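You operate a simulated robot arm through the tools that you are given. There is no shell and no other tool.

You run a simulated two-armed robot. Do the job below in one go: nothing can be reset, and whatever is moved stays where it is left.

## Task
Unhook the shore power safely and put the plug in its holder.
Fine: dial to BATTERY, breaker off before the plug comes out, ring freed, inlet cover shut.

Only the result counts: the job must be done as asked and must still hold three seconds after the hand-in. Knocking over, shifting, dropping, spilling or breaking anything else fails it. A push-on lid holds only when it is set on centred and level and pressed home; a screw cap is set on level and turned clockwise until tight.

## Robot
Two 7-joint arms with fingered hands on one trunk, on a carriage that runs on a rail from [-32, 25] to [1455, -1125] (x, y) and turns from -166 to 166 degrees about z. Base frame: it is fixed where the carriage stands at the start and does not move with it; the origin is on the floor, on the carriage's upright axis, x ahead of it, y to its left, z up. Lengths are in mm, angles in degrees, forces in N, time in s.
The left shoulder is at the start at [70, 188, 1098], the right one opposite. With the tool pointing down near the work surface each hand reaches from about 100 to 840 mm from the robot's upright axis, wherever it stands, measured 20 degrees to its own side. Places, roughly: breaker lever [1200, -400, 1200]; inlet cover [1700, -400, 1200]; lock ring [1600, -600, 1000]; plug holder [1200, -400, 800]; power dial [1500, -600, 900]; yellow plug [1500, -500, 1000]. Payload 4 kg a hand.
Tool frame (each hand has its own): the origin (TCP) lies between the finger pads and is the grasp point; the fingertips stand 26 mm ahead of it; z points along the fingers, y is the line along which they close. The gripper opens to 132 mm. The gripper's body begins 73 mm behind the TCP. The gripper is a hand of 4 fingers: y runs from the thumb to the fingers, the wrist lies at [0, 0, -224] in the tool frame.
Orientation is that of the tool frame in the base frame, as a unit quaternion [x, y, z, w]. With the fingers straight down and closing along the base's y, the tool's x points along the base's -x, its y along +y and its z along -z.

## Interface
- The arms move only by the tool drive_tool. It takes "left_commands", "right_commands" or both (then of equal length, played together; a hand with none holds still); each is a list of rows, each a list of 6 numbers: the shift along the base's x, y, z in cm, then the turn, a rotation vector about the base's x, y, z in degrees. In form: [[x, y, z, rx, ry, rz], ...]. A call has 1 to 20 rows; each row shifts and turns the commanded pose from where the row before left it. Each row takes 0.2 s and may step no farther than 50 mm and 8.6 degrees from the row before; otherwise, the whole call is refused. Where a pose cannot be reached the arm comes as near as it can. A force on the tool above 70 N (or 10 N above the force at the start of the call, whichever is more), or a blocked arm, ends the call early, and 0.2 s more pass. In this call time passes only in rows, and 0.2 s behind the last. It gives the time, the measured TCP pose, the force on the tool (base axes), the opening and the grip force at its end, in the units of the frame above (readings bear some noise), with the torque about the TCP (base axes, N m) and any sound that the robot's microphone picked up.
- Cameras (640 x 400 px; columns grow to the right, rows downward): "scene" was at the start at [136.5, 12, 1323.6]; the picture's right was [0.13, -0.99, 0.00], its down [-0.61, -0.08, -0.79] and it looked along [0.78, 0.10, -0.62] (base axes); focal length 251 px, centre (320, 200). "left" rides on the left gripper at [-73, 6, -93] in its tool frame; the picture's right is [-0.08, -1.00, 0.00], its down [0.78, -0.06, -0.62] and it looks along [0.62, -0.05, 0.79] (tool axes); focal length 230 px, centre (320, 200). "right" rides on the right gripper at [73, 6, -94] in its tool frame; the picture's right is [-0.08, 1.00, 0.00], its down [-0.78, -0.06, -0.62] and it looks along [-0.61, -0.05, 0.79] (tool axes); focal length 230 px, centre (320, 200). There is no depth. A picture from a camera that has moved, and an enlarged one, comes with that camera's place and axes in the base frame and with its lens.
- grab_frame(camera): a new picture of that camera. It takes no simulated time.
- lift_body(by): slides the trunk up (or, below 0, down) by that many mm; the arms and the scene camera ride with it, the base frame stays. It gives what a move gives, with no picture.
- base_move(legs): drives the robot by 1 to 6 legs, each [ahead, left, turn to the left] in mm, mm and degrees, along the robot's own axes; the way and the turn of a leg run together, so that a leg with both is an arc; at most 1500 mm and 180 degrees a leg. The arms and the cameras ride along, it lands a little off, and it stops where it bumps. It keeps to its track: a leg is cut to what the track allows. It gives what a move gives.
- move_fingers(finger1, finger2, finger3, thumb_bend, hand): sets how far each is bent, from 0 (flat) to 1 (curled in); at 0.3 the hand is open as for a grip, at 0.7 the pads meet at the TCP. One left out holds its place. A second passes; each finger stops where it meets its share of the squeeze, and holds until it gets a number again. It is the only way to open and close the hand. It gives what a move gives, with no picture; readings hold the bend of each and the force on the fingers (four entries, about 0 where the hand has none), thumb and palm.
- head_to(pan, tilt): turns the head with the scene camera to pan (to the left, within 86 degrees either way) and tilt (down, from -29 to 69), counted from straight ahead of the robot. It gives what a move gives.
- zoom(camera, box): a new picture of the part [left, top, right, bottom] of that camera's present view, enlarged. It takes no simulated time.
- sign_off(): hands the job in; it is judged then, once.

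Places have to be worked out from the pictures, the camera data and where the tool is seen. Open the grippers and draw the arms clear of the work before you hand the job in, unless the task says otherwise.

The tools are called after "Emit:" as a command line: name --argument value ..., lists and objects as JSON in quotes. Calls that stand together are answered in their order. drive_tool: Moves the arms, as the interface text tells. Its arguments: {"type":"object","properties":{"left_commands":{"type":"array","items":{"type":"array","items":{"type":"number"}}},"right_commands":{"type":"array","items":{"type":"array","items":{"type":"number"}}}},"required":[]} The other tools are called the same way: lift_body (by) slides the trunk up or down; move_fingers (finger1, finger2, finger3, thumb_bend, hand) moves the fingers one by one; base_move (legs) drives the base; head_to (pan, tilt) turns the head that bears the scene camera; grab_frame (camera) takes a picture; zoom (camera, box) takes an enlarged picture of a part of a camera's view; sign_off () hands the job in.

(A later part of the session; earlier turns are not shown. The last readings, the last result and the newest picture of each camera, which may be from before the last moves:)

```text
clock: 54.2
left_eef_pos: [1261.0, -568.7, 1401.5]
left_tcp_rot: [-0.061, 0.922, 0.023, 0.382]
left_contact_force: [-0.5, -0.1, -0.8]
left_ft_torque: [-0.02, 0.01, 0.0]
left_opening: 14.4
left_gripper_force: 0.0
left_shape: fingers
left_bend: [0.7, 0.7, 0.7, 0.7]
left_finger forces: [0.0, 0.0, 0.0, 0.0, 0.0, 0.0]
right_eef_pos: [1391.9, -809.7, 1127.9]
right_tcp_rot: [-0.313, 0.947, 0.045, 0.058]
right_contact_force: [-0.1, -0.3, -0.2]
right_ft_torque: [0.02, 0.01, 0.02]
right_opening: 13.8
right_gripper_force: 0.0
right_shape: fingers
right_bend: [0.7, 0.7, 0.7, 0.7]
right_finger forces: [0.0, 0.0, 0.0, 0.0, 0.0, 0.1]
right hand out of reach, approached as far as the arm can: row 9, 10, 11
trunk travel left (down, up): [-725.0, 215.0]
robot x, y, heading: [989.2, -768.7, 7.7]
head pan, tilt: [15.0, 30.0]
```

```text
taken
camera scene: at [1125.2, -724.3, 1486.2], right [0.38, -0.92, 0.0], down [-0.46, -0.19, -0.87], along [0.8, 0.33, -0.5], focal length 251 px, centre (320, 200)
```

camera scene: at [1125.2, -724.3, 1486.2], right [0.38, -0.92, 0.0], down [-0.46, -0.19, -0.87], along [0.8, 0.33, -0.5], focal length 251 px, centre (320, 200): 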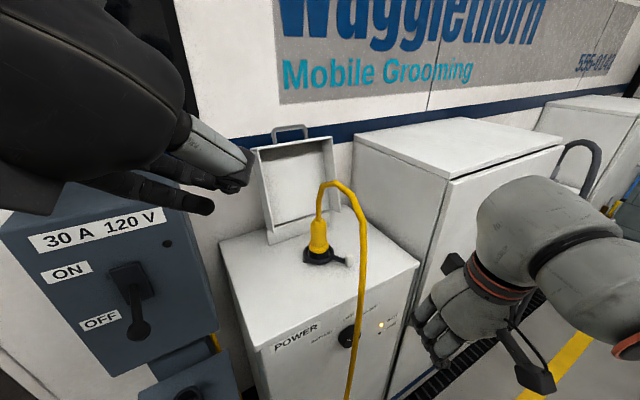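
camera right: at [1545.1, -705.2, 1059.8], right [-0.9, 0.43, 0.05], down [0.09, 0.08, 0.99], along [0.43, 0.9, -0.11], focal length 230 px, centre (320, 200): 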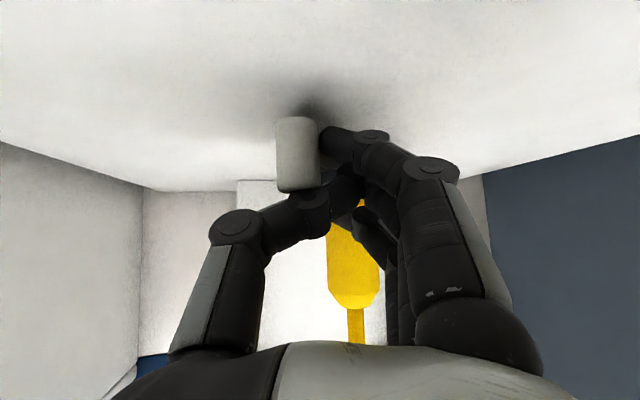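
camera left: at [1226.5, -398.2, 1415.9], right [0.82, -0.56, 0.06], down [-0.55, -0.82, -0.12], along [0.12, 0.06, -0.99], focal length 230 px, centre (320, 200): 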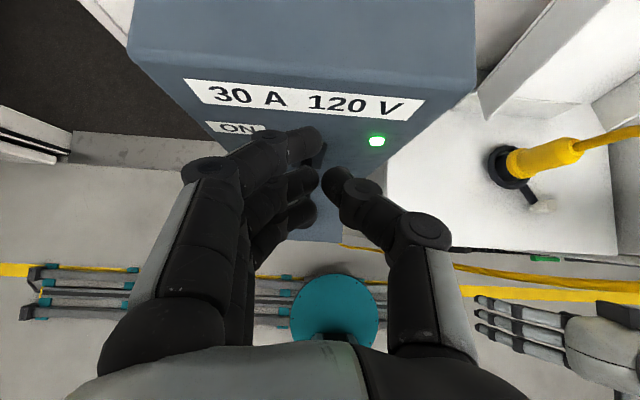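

The right hand is retracted. I slide the base 190 mm along the rail and turn back left to face the cabinet square-on.

Emit:
base_move --legs '[[133, -135, 0], [0, 0, 44.6]]'

Emit:
head_to --pan -12 --tilt 38

Emit:
grab_frame --camera "scene"

Emit:
grab_frame --camera "right"

```text
clock: 57.5
left_eef_pos: [1221.7, -568.0, 1401.9]
left_tcp_rot: [-0.367, 0.847, 0.151, 0.355]
left_contact_force: [0.2, 0.7, -0.4]
left_ft_torque: [0.01, 0.01, -0.01]
left_opening: 14.2
left_gripper_force: 0.2
left_shape: fingers
left_bend: [0.7, 0.7, 0.7, 0.7]
left_finger forces: [0.1, 0.1, 0.0, 0.0, 0.0, 0.1]
right_eef_pos: [1482.2, -669.4, 1129.0]
right_tcp_rot: [-0.606, 0.792, 0.061, 0.043]
right_contact_force: [0.5, 0.2, 0.2]
right_ft_torque: [-0.01, -0.02, 0.0]
right_opening: 13.8
right_gripper_force: 0.0
right_shape: fingers
right_bend: [0.7, 0.7, 0.7, 0.7]
right_finger forces: [0.0, 0.0, 0.1, 0.1, 0.1, 0.0]
trunk travel left (down, up): [-725.0, 215.0]
robot x, y, heading: [1142.3, -883.1, 46.9]
head pan, tilt: [15.0, 30.0]
stopped in leg 2: the robot was blocked; the commanded pose is now the measured one
```

```text
clock: 58.5
left_eef_pos: [1221.5, -570.6, 1403.5]
left_tcp_rot: [-0.368, 0.846, 0.153, 0.355]
left_contact_force: [-0.2, -0.6, -0.2]
left_ft_torque: [0.02, 0.02, 0.0]
left_opening: 14.2
left_gripper_force: 0.0
left_shape: fingers
left_bend: [0.7, 0.7, 0.7, 0.7]
left_finger forces: [0.0, 0.0, 0.0, 0.0, 0.0, 0.1]
right_eef_pos: [1480.8, -670.8, 1129.2]
right_tcp_rot: [-0.608, 0.79, 0.063, 0.044]
right_contact_force: [0.3, 0.3, 0.2]
right_ft_torque: [0.02, 0.03, -0.02]
right_opening: 13.9
right_gripper_force: 0.0
right_shape: fingers
right_bend: [0.7, 0.7, 0.7, 0.7]
right_finger forces: [0.0, 0.0, 0.0, 0.0, 0.0, 0.0]
trunk travel left (down, up): [-725.0, 215.0]
robot x, y, heading: [1144.6, -883.5, 47.4]
head pan, tilt: [-12.0, 38.0]
```

```text
taken
camera scene: at [1243.8, -808.1, 1474.9], right [0.57, -0.82, -0.01], down [-0.5, -0.35, -0.79], along [0.65, 0.46, -0.61], focal length 251 px, centre (320, 200)
```

scene: 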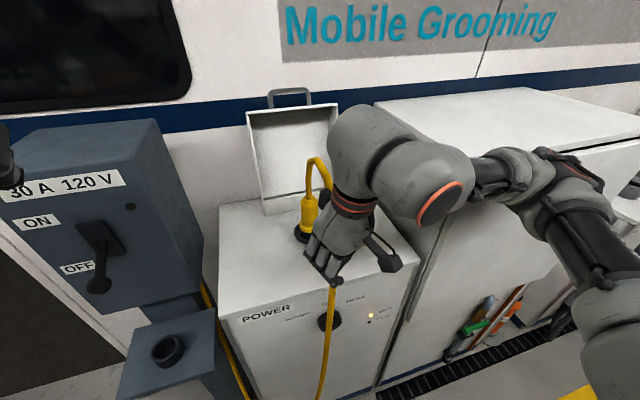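

```text
taken
camera right: at [1457.8, -753.2, 1210.9], right [-0.94, 0.32, 0.06], down [0.26, 0.64, 0.72], along [0.2, 0.69, -0.69], focal length 230 px, centre (320, 200)
```

right: 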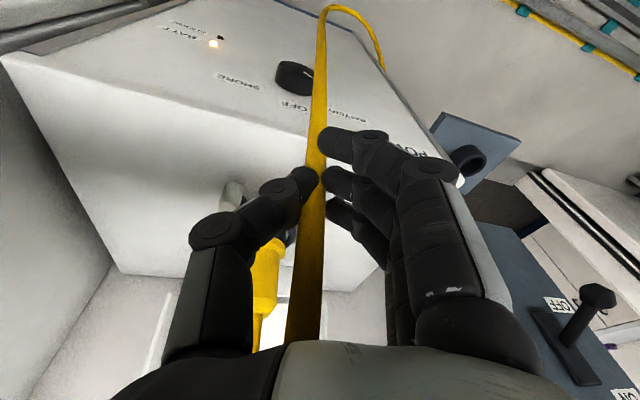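

The turn was blocked at heading 47°. I look to the right to find what is being touched.

Emit:
head_to --pan -50 --tilt 30

Emit:
grab_frame --camera "scene"

Emit:
grab_frame --camera "left"

```text
clock: 59.5
left_eef_pos: [1221.5, -570.5, 1404.2]
left_tcp_rot: [-0.368, 0.846, 0.152, 0.355]
left_contact_force: [0.0, 0.2, -0.5]
left_ft_torque: [0.02, 0.0, -0.02]
left_opening: 14.2
left_gripper_force: 0.1
left_shape: fingers
left_bend: [0.7, 0.7, 0.7, 0.7]
left_finger forces: [0.0, 0.0, 0.1, 0.1, 0.0, 0.0]
right_eef_pos: [1480.3, -671.0, 1129.6]
right_tcp_rot: [-0.609, 0.79, 0.063, 0.043]
right_contact_force: [-0.2, 0.0, -0.1]
right_ft_torque: [0.01, 0.02, -0.01]
right_opening: 13.8
right_gripper_force: 0.1
right_shape: fingers
right_bend: [0.7, 0.7, 0.7, 0.7]
right_finger forces: [0.1, 0.1, 0.0, 0.1, 0.0, 0.0]
trunk travel left (down, up): [-725.0, 215.0]
robot x, y, heading: [1144.3, -881.2, 47.3]
head pan, tilt: [-50.0, 30.0]
```

```text
taken
camera scene: at [1263.4, -862.6, 1486.8], right [-0.05, -1.0, -0.01], down [-0.5, 0.03, -0.87], along [0.87, -0.04, -0.5], focal length 251 px, centre (320, 200)
```

scene: 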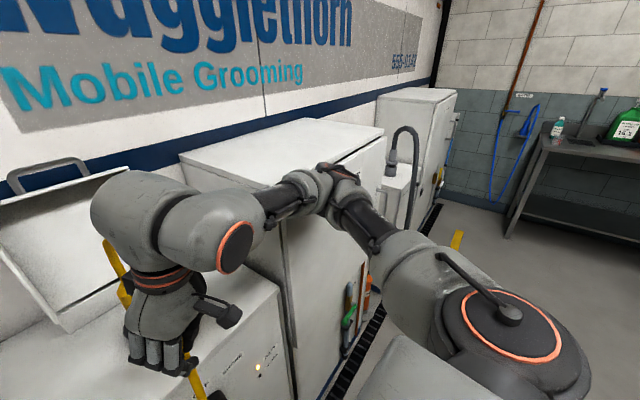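

```text
taken
camera left: at [1206.8, -578.1, 1519.7], right [0.77, -0.64, 0.06], down [-0.63, -0.77, -0.13], along [0.13, 0.06, -0.99], focal length 230 px, centre (320, 200)
```

left: 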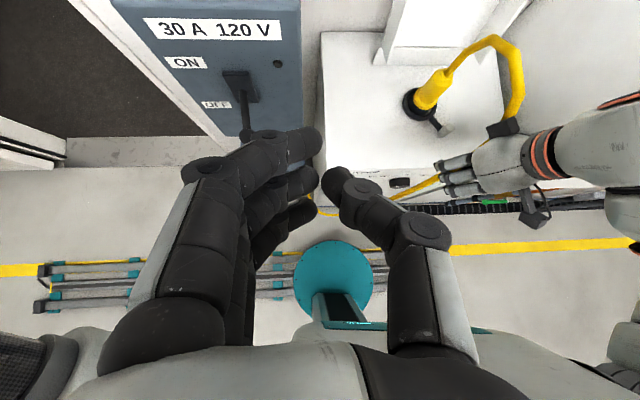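

The right elbow is against the front of the heater cabinet, so I back out: turn right again and return to the earlier stance, in which the arm had free room.

Emit:
base_move --legs '[[0, 0, -39.5]]'

Emit:
grab_frame --camera "scene"

```text
clock: 61.7
left_eef_pos: [1412.9, -685.8, 1401.0]
left_tcp_rot: [-0.063, 0.922, 0.023, 0.381]
left_contact_force: [0.6, 0.0, 0.2]
left_ft_torque: [-0.01, -0.05, -0.01]
left_opening: 14.4
left_gripper_force: 0.1
left_shape: fingers
left_bend: [0.7, 0.7, 0.7, 0.7]
left_finger forces: [0.1, 0.1, 0.0, 0.0, 0.1, 0.1]
right_eef_pos: [1546.5, -929.2, 1126.5]
right_tcp_rot: [-0.308, 0.949, 0.043, 0.058]
right_contact_force: [0.4, 0.3, -0.6]
right_ft_torque: [-0.01, 0.01, 0.0]
right_opening: 14.0
right_gripper_force: 0.1
right_shape: fingers
right_bend: [0.7, 0.7, 0.7, 0.7]
right_finger forces: [0.0, 0.0, 0.0, 0.0, 0.1, 0.0]
trunk travel left (down, up): [-725.0, 215.0]
robot x, y, heading: [1143.2, -882.9, 7.7]
head pan, tilt: [-50.0, 30.0]
```

```text
taken
camera scene: at [1260.0, -936.7, 1486.2], right [-0.67, -0.74, 0.0], down [-0.37, 0.34, -0.87], along [0.64, -0.58, -0.5], focal length 251 px, centre (320, 200)
```

scene: 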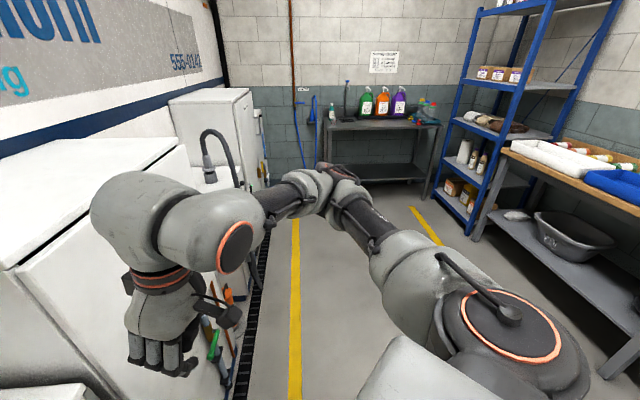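

The robot is clear again. I return along the rail to the earlier stance and open the hand partway.

Emit:
base_move --legs '[[-133, 135, 0]]'

Emit:
move_fingers --hand "right" --finger1 0.48 --finger2 0.48 --finger3 0.48 --thumb_bend 0.48

Emit:
head_to --pan 15 --tilt 32

Emit:
grab_frame --camera "scene"

```text
clock: 63.3
left_eef_pos: [1265.5, -572.5, 1401.0]
left_tcp_rot: [-0.062, 0.922, 0.024, 0.38]
left_contact_force: [-0.4, 1.3, -0.3]
left_ft_torque: [0.02, 0.02, 0.01]
left_opening: 14.4
left_gripper_force: 0.0
left_shape: fingers
left_bend: [0.7, 0.7, 0.7, 0.7]
left_finger forces: [0.0, 0.0, 0.0, 0.0, 0.1, 0.0]
right_eef_pos: [1397.7, -814.7, 1125.2]
right_tcp_rot: [-0.306, 0.949, 0.043, 0.056]
right_contact_force: [0.2, 0.0, 0.0]
right_ft_torque: [0.03, -0.01, -0.03]
right_opening: 14.0
right_gripper_force: 0.1
right_shape: fingers
right_bend: [0.7, 0.7, 0.7, 0.7]
right_finger forces: [0.0, 0.0, 0.0, 0.1, 0.0, 0.0]
trunk travel left (down, up): [-725.0, 215.0]
robot x, y, heading: [991.9, -767.5, 8.0]
head pan, tilt: [-50.0, 30.0]
```

```text
clock: 64.3
left_eef_pos: [1263.9, -571.8, 1400.9]
left_tcp_rot: [-0.062, 0.922, 0.023, 0.383]
left_contact_force: [-0.4, 0.2, 0.3]
left_ft_torque: [-0.01, 0.0, -0.01]
left_opening: 14.6
left_gripper_force: 0.0
left_shape: fingers
left_bend: [0.7, 0.7, 0.7, 0.7]
left_finger forces: [0.0, 0.1, 0.0, 0.0, 0.0, 0.0]
right_eef_pos: [1398.2, -815.0, 1125.7]
right_tcp_rot: [-0.308, 0.949, 0.044, 0.056]
right_contact_force: [0.3, -0.3, -0.1]
right_ft_torque: [0.01, -0.03, 0.0]
right_opening: 76.7
right_gripper_force: 0.1
right_shape: fingers
right_bend: [0.48, 0.48, 0.48, 0.48]
right_finger forces: [0.0, 0.1, 0.1, 0.0, 0.0, 0.0]
trunk travel left (down, up): [-725.0, 215.0]
robot x, y, heading: [993.3, -764.0, 7.5]
head pan, tilt: [-50.0, 30.0]
```

```text
clock: 65.7
left_eef_pos: [1263.6, -570.5, 1400.0]
left_tcp_rot: [-0.063, 0.922, 0.023, 0.382]
left_contact_force: [0.5, -0.9, 0.2]
left_ft_torque: [-0.01, 0.03, -0.02]
left_opening: 14.2
left_gripper_force: 0.2
left_shape: fingers
left_bend: [0.7, 0.7, 0.7, 0.7]
left_finger forces: [0.1, 0.1, 0.0, 0.0, 0.0, 0.0]
right_eef_pos: [1397.5, -814.0, 1126.2]
right_tcp_rot: [-0.308, 0.949, 0.043, 0.056]
right_contact_force: [0.1, 0.0, 0.2]
right_ft_torque: [0.01, -0.02, -0.04]
right_opening: 76.6
right_gripper_force: 0.1
right_shape: fingers
right_bend: [0.48, 0.48, 0.48, 0.48]
right_finger forces: [0.1, 0.0, 0.0, 0.0, 0.0, 0.0]
trunk travel left (down, up): [-725.0, 215.0]
robot x, y, heading: [993.4, -768.9, 7.6]
head pan, tilt: [15.0, 32.0]
```

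```text
taken
camera scene: at [1126.6, -725.9, 1483.0], right [0.38, -0.92, 0.0], down [-0.49, -0.2, -0.85], along [0.78, 0.33, -0.53], focal length 251 px, centre (320, 200)
```

scene: 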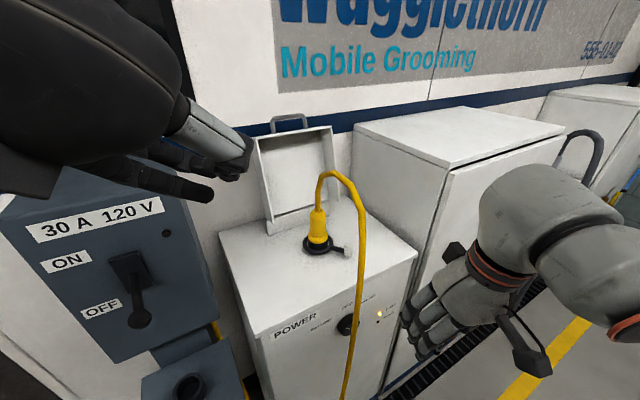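

Nothing has shifted. I swing the right hand over the ring knob, pointing nearly straight down.

Emit:
drive_tool --right_commands '[[3.05, 3.01, 0.2, 0.27, -0.66, 5.09], [3.05, 3.01, 0.2, 0.27, -0.66, 5.09], [3.05, 3.01, 0, 0.27, -0.66, 5.09], [3.05, 3.01, 0, 0.27, -0.66, 5.09], [3.05, 3.01, 0, 0.27, -0.66, 5.09], [3.05, 3.01, 0, 0.27, -0.66, 5.09], [3.05, 3.01, 0, 0.27, -0.66, 5.09]]'

Emit:
grab_frame --camera "scene"

Emit:
grab_frame --camera "right"

```text
clock: 67.2
left_eef_pos: [1263.9, -567.8, 1400.0]
left_tcp_rot: [-0.062, 0.922, 0.021, 0.381]
left_contact_force: [0.5, 0.5, -0.1]
left_ft_torque: [-0.04, -0.01, -0.04]
left_opening: 14.2
left_gripper_force: 0.0
left_shape: fingers
left_bend: [0.7, 0.7, 0.7, 0.7]
left_finger forces: [0.0, 0.0, 0.0, 0.0, 0.0, 0.1]
right_eef_pos: [1611.6, -603.3, 1128.7]
right_tcp_rot: [-0.585, 0.805, 0.062, 0.083]
right_contact_force: [0.2, -0.4, -0.4]
right_ft_torque: [-0.06, 0.01, -0.05]
right_opening: 76.6
right_gripper_force: 0.1
right_shape: fingers
right_bend: [0.48, 0.48, 0.48, 0.48]
right_finger forces: [0.1, 0.0, 0.0, 0.0, 0.0, 0.0]
trunk travel left (down, up): [-725.0, 215.0]
robot x, y, heading: [992.6, -768.9, 8.0]
head pan, tilt: [15.0, 32.0]
```

```text
taken
camera scene: at [1127.1, -723.5, 1482.9], right [0.39, -0.92, 0.0], down [-0.49, -0.21, -0.85], along [0.78, 0.33, -0.53], focal length 251 px, centre (320, 200)
```

scene: 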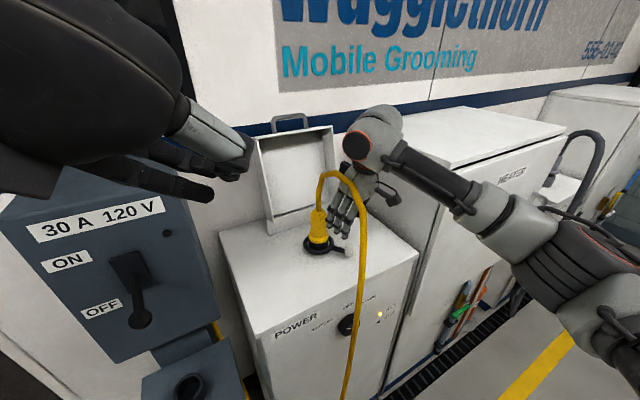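

```text
taken
camera right: at [1577.7, -685.2, 1205.3], right [-0.92, 0.38, 0.02], down [0.26, 0.59, 0.76], along [0.28, 0.71, -0.64], focal length 230 px, centre (320, 200)
```

right: 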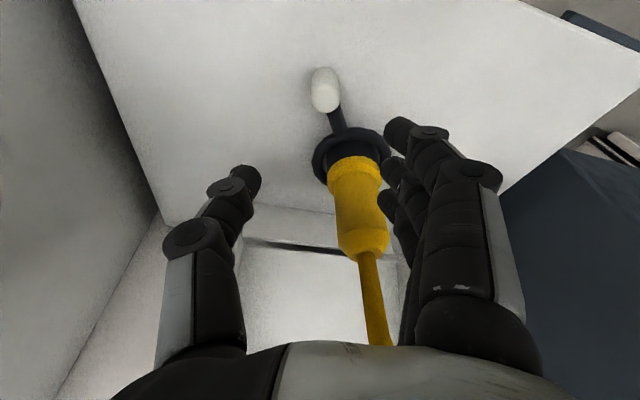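

The knob appears at about s 1638, n 505, right under the hand. I lower the open hand over it.

Emit:
drive_tool --right_commands '[[-0.3, 0.1, -4.2, 0, 0, 0], [-0.3, 0, -3.5, 0, 0, 0], [0, 0, -1.5, 0, 0, 0]]'

Emit:
grab_frame --camera "right"

Emit:
zoom --camera "scene" --box '[280, 160, 440, 290]'

```text
clock: 68.0
left_eef_pos: [1263.9, -570.5, 1399.7]
left_tcp_rot: [-0.062, 0.922, 0.023, 0.382]
left_contact_force: [0.2, -0.6, -0.2]
left_ft_torque: [0.07, 0.02, -0.02]
left_opening: 14.3
left_gripper_force: 0.1
left_shape: fingers
left_bend: [0.7, 0.7, 0.7, 0.7]
left_finger forces: [0.0, 0.0, 0.0, 0.0, 0.1, 0.1]
right_eef_pos: [1604.3, -602.4, 1037.9]
right_tcp_rot: [-0.583, 0.806, 0.062, 0.084]
right_contact_force: [-0.7, -0.5, -0.4]
right_ft_torque: [0.0, -0.03, 0.01]
right_opening: 76.6
right_gripper_force: 0.1
right_shape: fingers
right_bend: [0.48, 0.48, 0.48, 0.48]
right_finger forces: [0.1, 0.0, 0.0, 0.0, 0.0, 0.0]
trunk travel left (down, up): [-725.0, 215.0]
robot x, y, heading: [995.9, -767.1, 7.8]
head pan, tilt: [15.0, 32.0]
```

```text
taken
camera right: at [1571.2, -686.1, 1114.1], right [-0.92, 0.38, 0.02], down [0.26, 0.59, 0.77], along [0.28, 0.71, -0.64], focal length 230 px, centre (320, 200)
```

right: 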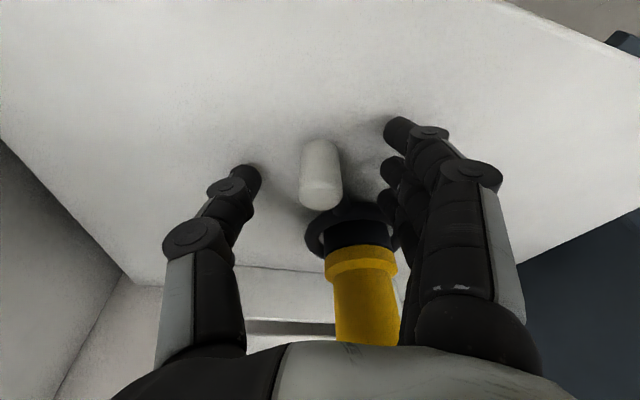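

```text
3.08 times, centred on (360, 225) of scene
camera zoom: at [1126.2, -726.5, 1483.1], right [0.39, -0.92, 0.0], down [-0.49, -0.2, -0.85], along [0.78, 0.33, -0.53], focal length 772 px, centre (197, 123)
```

zoom: 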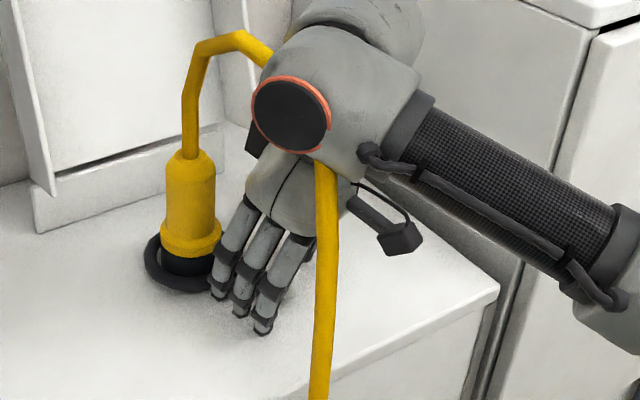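

The knob is centred between thumb and fingers with no contact. I close the hand on it.

Emit:
move_fingers --hand "right" --finger1 0.7 --finger2 0.7 --finger3 0.7 --thumb_bend 0.7

Emit:
grab_frame --camera "right"

```text
clock: 69.0
left_eef_pos: [1261.3, -569.2, 1401.2]
left_tcp_rot: [-0.062, 0.922, 0.022, 0.382]
left_contact_force: [0.8, 0.3, 0.2]
left_ft_torque: [-0.01, 0.03, 0.04]
left_opening: 14.1
left_gripper_force: 0.0
left_shape: fingers
left_bend: [0.7, 0.7, 0.7, 0.7]
left_finger forces: [0.0, 0.0, 0.0, 0.0, 0.0, 0.0]
right_eef_pos: [1601.5, -600.2, 1037.2]
right_tcp_rot: [-0.583, 0.806, 0.061, 0.085]
right_contact_force: [-10.6, 1.9, -7.0]
right_ft_torque: [0.03, 0.18, 0.26]
right_opening: 21.3
right_gripper_force: 8.2
right_shape: fingers
right_bend: [0.67, 0.65, 0.62, 0.68]
right_finger forces: [2.4, 3.7, 5.7, 0.0, 3.6, 0.1]
trunk travel left (down, up): [-725.0, 215.0]
robot x, y, heading: [995.7, -766.7, 7.7]
head pan, tilt: [15.0, 32.0]
```

```text
taken
camera right: at [1570.4, -684.9, 1114.2], right [-0.92, 0.38, 0.02], down [0.26, 0.59, 0.77], along [0.28, 0.71, -0.64], focal length 230 px, centre (320, 200)
```

right: 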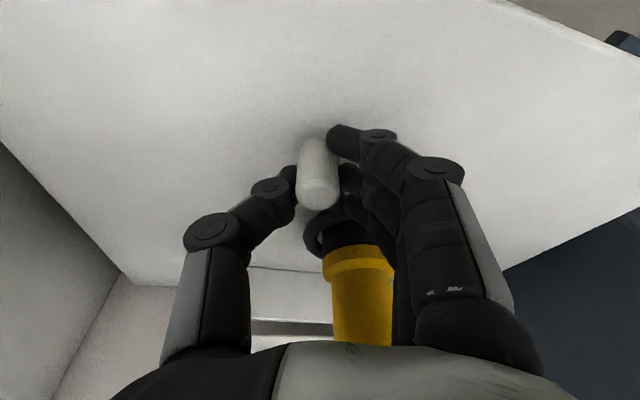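

The knob is pinched. I squeeze a bit more and test a small counter-clockwise turn (10°), following the arc about the ring centre.

Emit:
move_fingers --hand "right" --finger1 0.8 --finger2 0.8 --finger3 0.8 --thumb_bend 0.8

Emit:
drive_tool --right_commands '[[0.73, 0, 0, 0, 0, 5], [0.73, 0.06, 0, 0, 0, 5]]'

Emit:
grab_frame --camera "right"

```text
clock: 70.0
left_eef_pos: [1262.7, -569.4, 1401.2]
left_tcp_rot: [-0.062, 0.922, 0.022, 0.382]
left_contact_force: [-0.3, 0.3, 0.3]
left_ft_torque: [-0.01, 0.02, 0.03]
left_opening: 14.4
left_gripper_force: 0.1
left_shape: fingers
left_bend: [0.7, 0.7, 0.7, 0.7]
left_finger forces: [0.0, 0.1, 0.0, 0.0, 0.1, 0.0]
right_eef_pos: [1604.1, -601.7, 1037.7]
right_tcp_rot: [-0.582, 0.806, 0.061, 0.084]
right_contact_force: [-9.5, 2.4, -10.0]
right_ft_torque: [0.12, 0.27, 0.33]
right_opening: 19.3
right_gripper_force: 22.5
right_shape: fingers
right_bend: [0.71, 0.67, 0.63, 0.68]
right_finger forces: [8.7, 8.3, 9.6, 0.1, 17.5, 0.0]
trunk travel left (down, up): [-725.0, 215.0]
robot x, y, heading: [989.2, -769.0, 7.8]
head pan, tilt: [15.0, 32.0]
```

```text
clock: 70.7
left_eef_pos: [1256.7, -570.3, 1402.0]
left_tcp_rot: [-0.063, 0.921, 0.024, 0.384]
left_contact_force: [0.0, 0.6, 1.3]
left_ft_torque: [-0.01, 0.0, 0.0]
left_opening: 14.2
left_gripper_force: 0.1
left_shape: fingers
left_bend: [0.7, 0.7, 0.7, 0.7]
left_finger forces: [0.0, 0.0, 0.0, 0.0, 0.0, 0.0]
right_eef_pos: [1612.7, -601.2, 1041.1]
right_tcp_rot: [-0.653, 0.75, 0.069, 0.078]
right_contact_force: [-35.5, -3.2, -9.9]
right_ft_torque: [-0.07, 0.78, 0.35]
right_opening: 20.3
right_gripper_force: 25.4
right_shape: fingers
right_bend: [0.68, 0.64, 0.63, 0.74]
right_finger forces: [19.7, 12.8, 9.6, 0.1, 8.3, 0.1]
trunk travel left (down, up): [-725.0, 215.0]
robot x, y, heading: [994.1, -768.0, 8.1]
head pan, tilt: [15.0, 32.0]
```

```text
taken
camera right: at [1595.5, -689.2, 1116.4], right [-0.98, 0.21, 0.02], down [0.15, 0.63, 0.77], along [0.15, 0.75, -0.64], focal length 230 px, centre (320, 200)
```

right: 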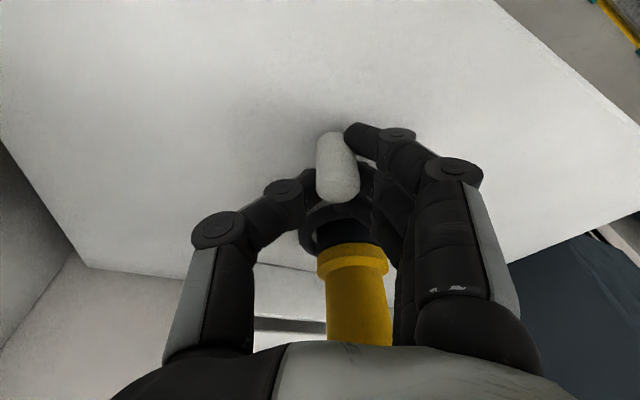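

The knob did not move and 35 N built up, so counter-clockwise is the locked side. I return and try clockwise.

Emit:
drive_tool --right_commands '[[-0.73, -0.03, 0, 0, 0, -5], [-0.73, -0.03, -0.3, 0, 0, -5], [-0.72, 0.04, 0, 0, 0, -5], [-0.71, 0.1, 0, 0, 0, -5]]'

Emit:
grab_frame --camera "right"

```text
clock: 71.7
left_eef_pos: [1259.8, -569.1, 1401.6]
left_tcp_rot: [-0.063, 0.922, 0.023, 0.382]
left_contact_force: [-0.9, 0.2, 1.0]
left_ft_torque: [0.01, 0.04, 0.0]
left_opening: 14.4
left_gripper_force: 0.1
left_shape: fingers
left_bend: [0.7, 0.7, 0.7, 0.7]
left_finger forces: [0.0, 0.1, 0.1, 0.0, 0.0, 0.0]
right_eef_pos: [1587.7, -599.5, 1038.1]
right_tcp_rot: [-0.51, 0.854, 0.054, 0.093]
right_contact_force: [-4.1, 11.2, 20.9]
right_ft_torque: [0.27, 0.25, 0.52]
right_opening: 19.1
right_gripper_force: 35.7
right_shape: fingers
right_bend: [0.7, 0.67, 0.65, 0.74]
right_finger forces: [15.7, 10.2, 11.2, 0.0, 34.6, 0.0]
trunk travel left (down, up): [-725.0, 215.0]
robot x, y, heading: [996.7, -770.2, 7.7]
head pan, tilt: [15.0, 32.0]
```

```text
taken
camera right: at [1540.2, -675.7, 1114.5], right [-0.84, 0.54, 0.02], down [0.35, 0.53, 0.77], along [0.41, 0.65, -0.64], focal length 230 px, centre (320, 200)
```

right: 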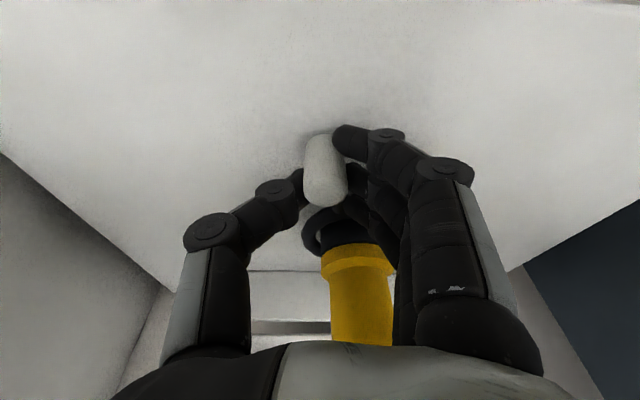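

Clockwise works: the knob moved about 20 mm with little resistance. I continue clockwise along the arc.

Emit:
drive_tool --right_commands '[[-0.71, 0.19, 0, 0, 0, -5], [-0.68, 0.26, 0, 0, 0, -5], [-0.66, 0.31, 0, 0, 0, -5], [-0.63, 0.38, 0, 0, 0, -5], [-0.6, 0.42, 0, 0, 0, -5]]'

Emit:
grab_frame --camera "right"

Emit:
grab_frame --camera "scene"

```text
clock: 72.8
left_eef_pos: [1259.9, -568.4, 1400.4]
left_tcp_rot: [-0.062, 0.922, 0.021, 0.383]
left_contact_force: [-0.1, 0.4, -0.5]
left_ft_torque: [0.03, 0.01, -0.03]
left_opening: 14.4
left_gripper_force: 0.1
left_shape: fingers
left_bend: [0.7, 0.7, 0.7, 0.7]
left_finger forces: [0.0, 0.0, 0.0, 0.1, 0.0, 0.1]
right_eef_pos: [1555.2, -584.2, 1036.9]
right_tcp_rot: [-0.312, 0.944, 0.033, 0.101]
right_contact_force: [6.9, 17.2, 38.9]
right_ft_torque: [0.58, 0.08, 0.52]
right_opening: 18.9
right_gripper_force: 40.5
right_shape: fingers
right_bend: [0.71, 0.68, 0.66, 0.75]
right_finger forces: [16.8, 11.9, 14.7, 0.1, 39.2, 0.0]
trunk travel left (down, up): [-725.0, 215.0]
robot x, y, heading: [992.6, -766.7, 7.6]
head pan, tilt: [15.0, 32.0]
```

```text
taken
camera right: at [1479.5, -632.4, 1113.4], right [-0.54, 0.84, 0.02], down [0.55, 0.33, 0.77], along [0.64, 0.42, -0.64], focal length 230 px, centre (320, 200)
```

right: 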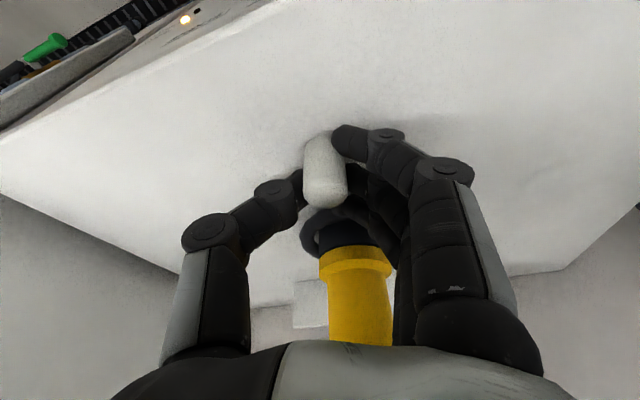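

```text
taken
camera scene: at [1122.9, -723.6, 1483.5], right [0.39, -0.92, 0.0], down [-0.49, -0.21, -0.85], along [0.78, 0.33, -0.53], focal length 251 px, centre (320, 200)
```

scene: 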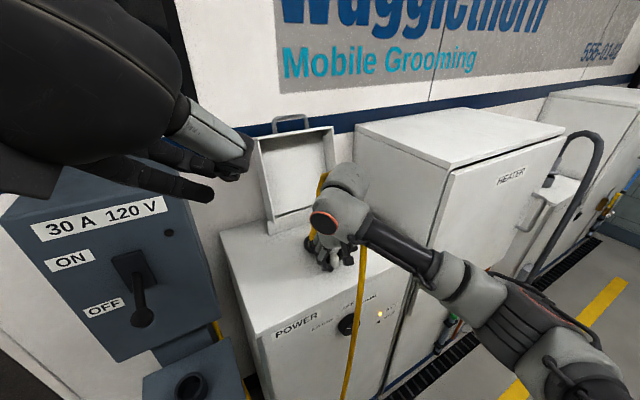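

The ring is following (about 40° turned so far). I keep going clockwise, raising slightly to ease the vertical force.

Emit:
drive_tool --right_commands '[[-0.56, 0.48, 0.2, 0, 0, -5], [-0.51, 0.52, 0.1, 0, 0, -5], [-0.47, 0.56, 0, 0, 0, -5], [-0.41, 0.61, 0, 0, 0, -5]]'

Emit:
grab_frame --camera "right"

```text
clock: 73.8
left_eef_pos: [1262.2, -569.0, 1401.0]
left_tcp_rot: [-0.062, 0.922, 0.022, 0.382]
left_contact_force: [-0.4, 0.3, -0.3]
left_ft_torque: [-0.02, -0.01, 0.0]
left_opening: 14.7
left_gripper_force: 0.1
left_shape: fingers
left_bend: [0.7, 0.7, 0.7, 0.7]
left_finger forces: [0.0, 0.0, 0.0, 0.0, 0.0, 0.0]
right_eef_pos: [1537.3, -562.4, 1038.4]
right_tcp_rot: [-0.144, 0.984, 0.015, 0.104]
right_contact_force: [8.5, 12.7, 25.7]
right_ft_torque: [0.45, -0.12, 0.52]
right_opening: 18.9
right_gripper_force: 37.3
right_shape: fingers
right_bend: [0.71, 0.68, 0.66, 0.75]
right_finger forces: [15.5, 10.6, 13.5, 0.0, 35.2, 0.0]
trunk travel left (down, up): [-725.0, 215.0]
robot x, y, heading: [992.5, -767.5, 7.6]
head pan, tilt: [15.0, 32.0]
```

```text
taken
camera right: at [1449.3, -582.4, 1114.1], right [-0.21, 0.98, 0.02], down [0.63, 0.12, 0.77], along [0.75, 0.17, -0.64], focal length 230 px, centre (320, 200)
```

right: 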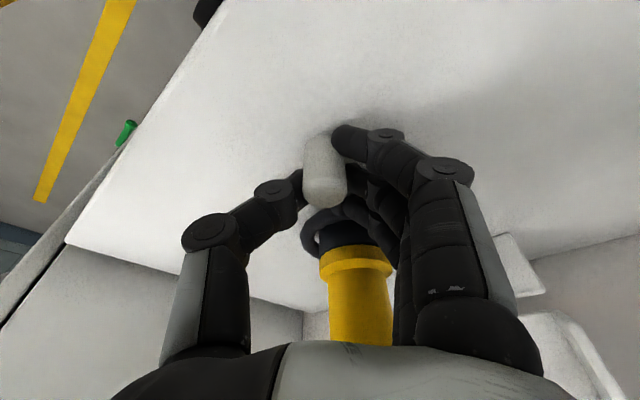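

About 59° turned, still easy. I continue another 20°.

Emit:
drive_tool --right_commands '[[-0.36, 0.64, 0.1, 0, 0, -5], [-0.31, 0.66, 0, 0, 0, -5], [-0.24, 0.69, 0, 0, 0, -5], [-0.19, 0.71, 0, 0, 0, -5]]'

Emit:
grab_frame --camera "right"

Emit:
zoom --camera "scene" --box '[220, 140, 420, 300]'

```text
clock: 74.8
left_eef_pos: [1264.3, -569.3, 1401.0]
left_tcp_rot: [-0.062, 0.922, 0.022, 0.382]
left_contact_force: [0.3, 0.1, -0.2]
left_ft_torque: [0.04, 0.01, 0.01]
left_opening: 14.4
left_gripper_force: 0.1
left_shape: fingers
left_bend: [0.7, 0.7, 0.7, 0.7]
left_finger forces: [0.1, 0.0, 0.0, 0.1, 0.1, 0.0]
right_eef_pos: [1526.4, -535.8, 1038.8]
right_tcp_rot: [0.029, 0.994, -0.003, 0.103]
right_contact_force: [10.1, 9.9, 14.9]
right_ft_torque: [0.32, -0.19, 0.47]
right_opening: 19.3
right_gripper_force: 32.2
right_shape: fingers
right_bend: [0.71, 0.68, 0.66, 0.75]
right_finger forces: [13.6, 9.8, 11.0, 0.1, 31.0, 0.0]
trunk travel left (down, up): [-725.0, 215.0]
robot x, y, heading: [994.8, -768.8, 7.6]
head pan, tilt: [15.0, 32.0]
```

```text
taken
camera right: at [1437.4, -524.6, 1114.6], right [0.13, 0.99, 0.02], down [0.64, -0.1, 0.77], along [0.76, -0.09, -0.64], focal length 230 px, centre (320, 200)
```

right: 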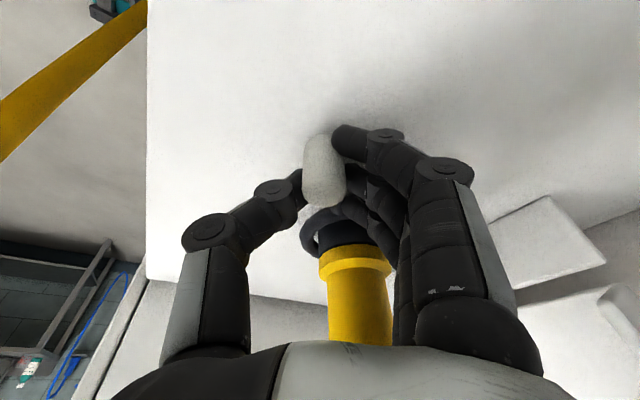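

```text
2.50 times, centred on (320, 220) of scene
camera zoom: at [1126.9, -724.5, 1482.9], right [0.39, -0.92, 0.0], down [-0.49, -0.2, -0.85], along [0.78, 0.33, -0.53], focal length 627 px, centre (320, 150)
```

zoom: 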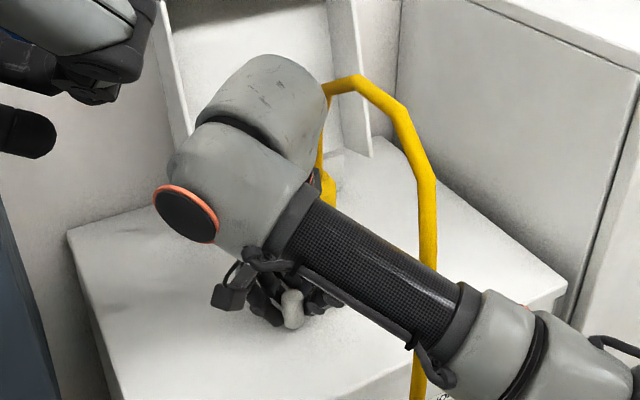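

About 84° turned. I carry on and look for the end stop.

Emit:
drive_tool --right_commands '[[-0.12, 0.71, 0, 0, 0, -5], [-0.05, 0.71, 0, 0, 0, -5], [0.01, 0.72, 0, 0, 0, -5]]'

Emit:
grab_frame --camera "right"

Emit:
zoom --camera "scene" --box '[220, 140, 420, 300]'

```text
clock: 75.7
left_eef_pos: [1267.7, -578.7, 1401.7]
left_tcp_rot: [-0.06, 0.922, 0.026, 0.381]
left_contact_force: [0.7, 0.2, 0.0]
left_ft_torque: [0.0, 0.01, 0.0]
left_opening: 14.3
left_gripper_force: 0.1
left_shape: fingers
left_bend: [0.7, 0.7, 0.7, 0.7]
left_finger forces: [0.0, 0.0, 0.0, 0.1, 0.0, 0.0]
right_eef_pos: [1529.7, -524.9, 1040.1]
right_tcp_rot: [0.162, 0.981, -0.015, 0.104]
right_contact_force: [27.0, -31.0, 30.2]
right_ft_torque: [-0.87, -0.44, 1.14]
right_opening: 18.1
right_gripper_force: 39.9
right_shape: fingers
right_bend: [0.73, 0.71, 0.66, 0.72]
right_finger forces: [4.8, 5.8, 9.2, 0.0, 60.8, 0.0]
trunk travel left (down, up): [-725.0, 215.0]
robot x, y, heading: [992.8, -769.8, 7.5]
head pan, tilt: [15.0, 32.0]
```

```text
taken
camera right: at [1446.2, -489.7, 1116.4], right [0.39, 0.92, 0.02], down [0.58, -0.27, 0.77], along [0.71, -0.29, -0.64], focal length 230 px, centre (320, 200)
```

right: 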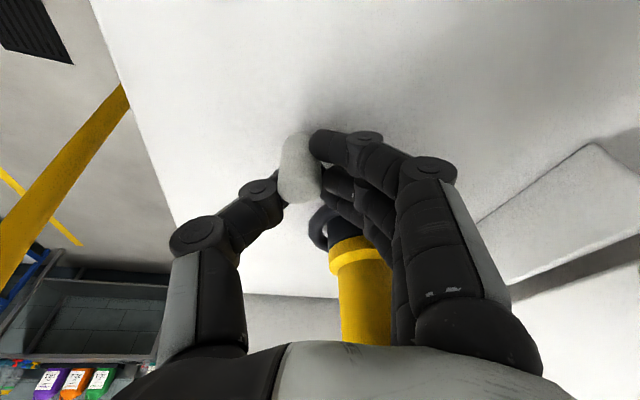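

```text
2.50 times, centred on (320, 220) of scene
camera zoom: at [1129.0, -734.7, 1483.4], right [0.38, -0.92, -0.01], down [-0.49, -0.2, -0.85], along [0.78, 0.33, -0.53], focal length 627 px, centre (320, 150)
```

zoom: 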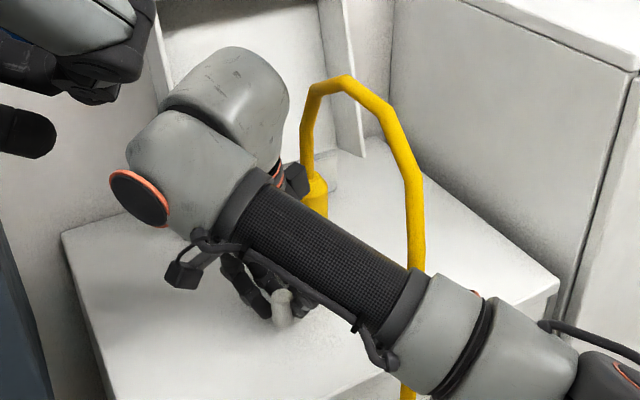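

Force climbed to about 50 N while the knob stays near 80–85° from its start: that is the end stop, so the ring is free. I open the hand and lift straight up.

Emit:
move_fingers --hand "right" --finger1 0.45 --finger2 0.45 --finger3 0.45 --thumb_bend 0.45

Emit:
drive_tool --right_commands '[[0, 0, 4, 0, 0, 0], [0, 0, 4, 0, 0, 0]]'

Emit:
grab_frame --camera "right"

```text
clock: 76.7
left_eef_pos: [1262.7, -569.6, 1400.4]
left_tcp_rot: [-0.062, 0.922, 0.022, 0.382]
left_contact_force: [0.4, -0.5, -0.2]
left_ft_torque: [-0.01, 0.02, 0.02]
left_opening: 14.4
left_gripper_force: 0.0
left_shape: fingers
left_bend: [0.7, 0.7, 0.7, 0.7]
left_finger forces: [0.0, 0.0, 0.0, 0.0, 0.0, 0.0]
right_eef_pos: [1525.0, -514.1, 1038.5]
right_tcp_rot: [0.158, 0.982, -0.015, 0.102]
right_contact_force: [-0.3, -0.7, -0.2]
right_ft_torque: [-0.01, -0.01, 0.01]
right_opening: 86.2
right_gripper_force: 0.2
right_shape: fingers
right_bend: [0.45, 0.45, 0.45, 0.45]
right_finger forces: [0.1, 0.0, 0.0, 0.0, 0.1, 0.0]
trunk travel left (down, up): [-725.0, 215.0]
robot x, y, heading: [992.2, -765.8, 7.6]
head pan, tilt: [15.0, 32.0]
```

```text
clock: 77.2
left_eef_pos: [1262.5, -569.7, 1399.8]
left_tcp_rot: [-0.062, 0.922, 0.023, 0.382]
left_contact_force: [-0.6, -0.9, 0.0]
left_ft_torque: [0.01, -0.01, -0.01]
left_opening: 14.1
left_gripper_force: 0.1
left_shape: fingers
left_bend: [0.7, 0.7, 0.7, 0.7]
left_finger forces: [0.0, 0.1, 0.0, 0.0, 0.1, 0.1]
right_eef_pos: [1523.5, -515.7, 1119.0]
right_tcp_rot: [0.156, 0.982, -0.015, 0.103]
right_contact_force: [0.5, -0.5, -0.1]
right_ft_torque: [-0.01, 0.02, 0.01]
right_opening: 86.4
right_gripper_force: 0.1
right_shape: fingers
right_bend: [0.45, 0.45, 0.45, 0.45]
right_finger forces: [0.0, 0.1, 0.0, 0.0, 0.0, 0.1]
trunk travel left (down, up): [-725.0, 215.0]
robot x, y, heading: [991.7, -775.0, 7.5]
head pan, tilt: [15.0, 32.0]
```

```text
taken
camera right: at [1439.3, -480.6, 1195.2], right [0.38, 0.92, 0.02], down [0.59, -0.26, 0.77], along [0.71, -0.28, -0.64], focal length 230 px, centre (320, 200)
```

right: 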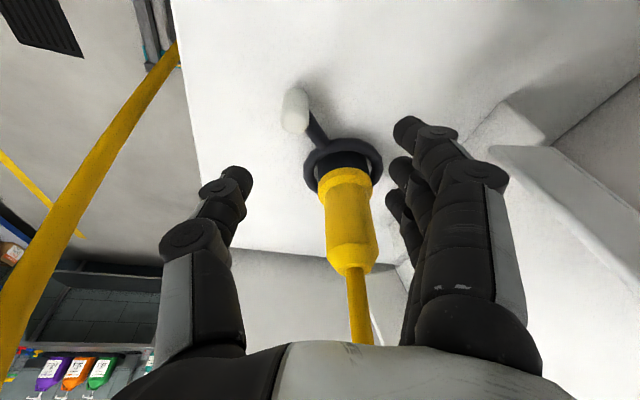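

The ring now rests about 80° from where it was, at its stop. Next is the plug: I move the right hand away from it and around to the front-right, turning it level to grip the yellow body from the side.

Emit:
drive_tool --right_commands '[[-1.45, -2.8, 1.0, 0, 0, 0], [-1.45, -2.8, 1.0, 0, 0, 0], [-1.45, -2.8, 1.0, 0, 0, 0], [0.71, -0.5, -0.43, 2.87, -4.8, 6.02], [0.71, -0.5, -0.43, 2.87, -4.8, 6.02], [0.71, -0.5, -0.43, 2.87, -4.8, 6.02], [0.71, -0.5, -0.43, 2.87, -4.8, 6.02], [0.71, -0.5, -0.43, 2.87, -4.8, 6.02], [0.71, -0.5, -0.43, 2.87, -4.8, 6.02], [0.71, -0.5, -0.43, 2.87, -4.8, 6.02]]'

Emit:
grab_frame --camera "scene"

```text
clock: 79.5
left_eef_pos: [1264.0, -571.8, 1400.2]
left_tcp_rot: [-0.062, 0.922, 0.023, 0.382]
left_contact_force: [0.0, -0.3, -0.3]
left_ft_torque: [0.03, -0.01, 0.01]
left_opening: 14.6
left_gripper_force: 0.0
left_shape: fingers
left_bend: [0.7, 0.7, 0.7, 0.7]
left_finger forces: [0.1, 0.0, 0.0, 0.1, 0.1, 0.0]
right_eef_pos: [1531.5, -636.2, 1118.9]
right_tcp_rot: [-0.187, 0.89, 0.233, 0.346]
right_contact_force: [0.6, -1.4, -0.2]
right_ft_torque: [0.01, 0.03, 0.01]
right_opening: 86.7
right_gripper_force: 0.0
right_shape: fingers
right_bend: [0.45, 0.45, 0.45, 0.45]
right_finger forces: [0.0, 0.1, 0.0, 0.1, 0.0, 0.0]
trunk travel left (down, up): [-725.0, 215.0]
robot x, y, heading: [994.9, -762.8, 7.4]
head pan, tilt: [15.0, 32.0]
```

```text
taken
camera scene: at [1127.0, -727.3, 1483.1], right [0.39, -0.92, 0.0], down [-0.49, -0.2, -0.85], along [0.78, 0.33, -0.53], focal length 251 px, centre (320, 200)
```

scene: 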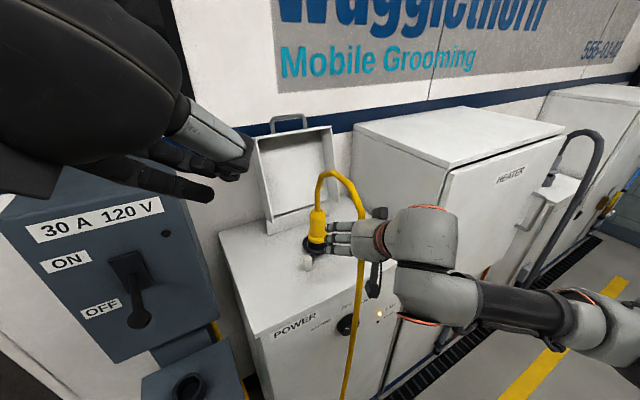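

The swing is going well. I finish the rotation to a level hand in front of the plug.

Emit:
drive_tool --right_commands '[[0.69, -0.48, -0.41, 2.87, -4.8, 6.02], [0.69, -0.48, -0.41, 2.87, -4.8, 6.02], [0.69, -0.48, -0.41, 2.87, -4.8, 6.02], [0.69, -0.48, -0.41, 2.87, -4.8, 6.02], [0.69, -0.48, -0.41, 2.87, -4.8, 6.02], [0.69, -0.48, -0.41, 2.87, -4.8, 6.02], [0.69, -0.48, -0.41, 2.87, -4.8, 6.02]]'

Emit:
grab_frame --camera "scene"

Emit:
grab_frame --camera "right"

```text
clock: 81.0
left_eef_pos: [1265.1, -570.8, 1400.0]
left_tcp_rot: [-0.062, 0.922, 0.023, 0.382]
left_contact_force: [1.0, -0.5, 0.0]
left_ft_torque: [-0.01, 0.01, -0.01]
left_opening: 14.3
left_gripper_force: 0.1
left_shape: fingers
left_bend: [0.7, 0.7, 0.7, 0.7]
left_finger forces: [0.0, 0.1, 0.0, 0.1, 0.0, 0.0]
right_eef_pos: [1579.9, -668.4, 1091.0]
right_tcp_rot: [-0.485, 0.578, 0.422, 0.502]
right_contact_force: [-0.3, -0.6, -0.3]
right_ft_torque: [0.01, -0.01, -0.01]
right_opening: 86.5
right_gripper_force: 0.1
right_shape: fingers
right_bend: [0.45, 0.45, 0.45, 0.45]
right_finger forces: [0.0, 0.0, 0.0, 0.0, 0.0, 0.0]
trunk travel left (down, up): [-725.0, 215.0]
robot x, y, heading: [993.5, -767.6, 7.5]
head pan, tilt: [15.0, 32.0]
```

```text
taken
camera scene: at [1127.3, -726.1, 1482.9], right [0.39, -0.92, 0.0], down [-0.49, -0.2, -0.85], along [0.78, 0.33, -0.53], focal length 251 px, centre (320, 200)
```

scene: 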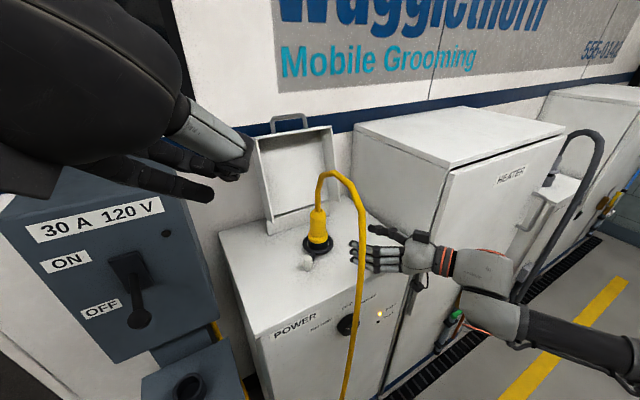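

```text
taken
camera right: at [1557.8, -767.8, 1030.2], right [-0.98, 0.18, 0.08], down [-0.03, -0.51, 0.86], along [0.2, 0.84, 0.5], focal length 230 px, centre (320, 200)
```

right: 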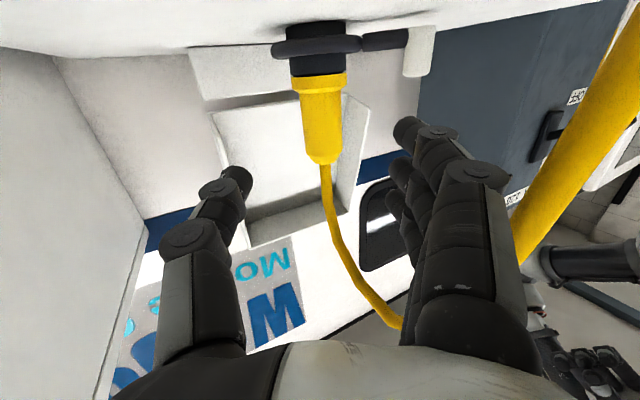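

The plug body centre is at about (1608, −519, 1086) and lined up with the hand axis. I advance onto it.

Emit:
drive_tool --right_commands '[[0.7, 3.73, -0.15, 0, 0, 0], [0.7, 3.73, -0.15, 0, 0, 0], [0.7, 3.73, -0.15, 0, 0, 0]]'

Emit:
grab_frame --camera "right"

Emit:
zoom --camera "scene" --box '[260, 160, 420, 290]'

```text
clock: 81.8
left_eef_pos: [1264.3, -568.3, 1400.1]
left_tcp_rot: [-0.062, 0.922, 0.022, 0.382]
left_contact_force: [0.0, 0.1, 0.0]
left_ft_torque: [0.01, 0.02, -0.01]
left_opening: 14.4
left_gripper_force: 0.1
left_shape: fingers
left_bend: [0.7, 0.7, 0.7, 0.7]
left_finger forces: [0.1, 0.0, 0.1, 0.1, 0.0, 0.0]
right_eef_pos: [1601.2, -553.9, 1083.9]
right_tcp_rot: [-0.484, 0.58, 0.421, 0.502]
right_contact_force: [-0.4, 0.5, 0.2]
right_ft_torque: [0.02, 0.03, 0.01]
right_opening: 86.7
right_gripper_force: 0.0
right_shape: fingers
right_bend: [0.45, 0.45, 0.45, 0.45]
right_finger forces: [0.0, 0.1, 0.0, 0.1, 0.0, 0.0]
trunk travel left (down, up): [-725.0, 215.0]
robot x, y, heading: [991.0, -768.9, 7.8]
head pan, tilt: [15.0, 32.0]
```

```text
taken
camera right: at [1577.7, -654.5, 1024.8], right [-0.98, 0.18, 0.08], down [-0.03, -0.5, 0.86], along [0.2, 0.84, 0.5], focal length 230 px, centre (320, 200)
```

right: 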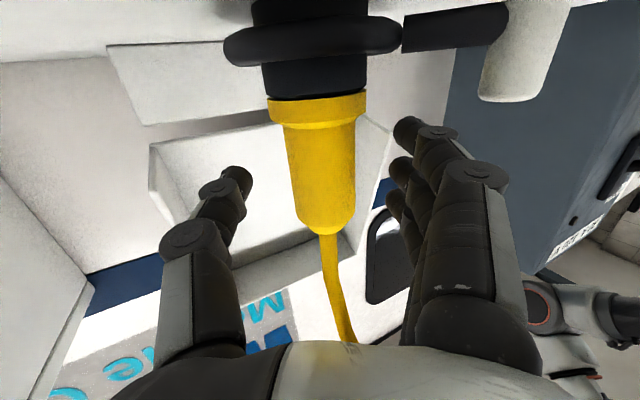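

```text
3.08 times, centred on (340, 225) of scene
camera zoom: at [1126.6, -724.4, 1483.0], right [0.39, -0.92, 0.0], down [-0.49, -0.2, -0.85], along [0.78, 0.33, -0.53], focal length 772 px, centre (258, 123)
```

zoom: 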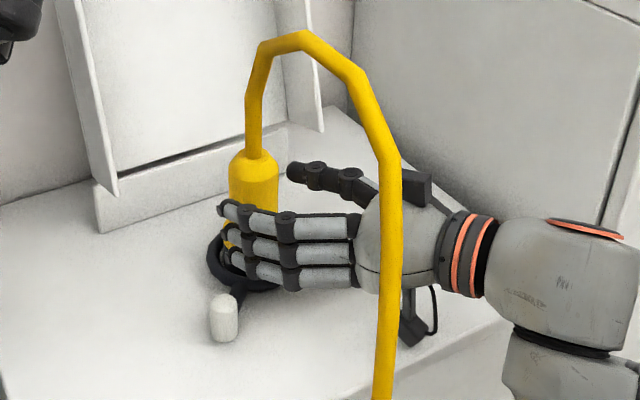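

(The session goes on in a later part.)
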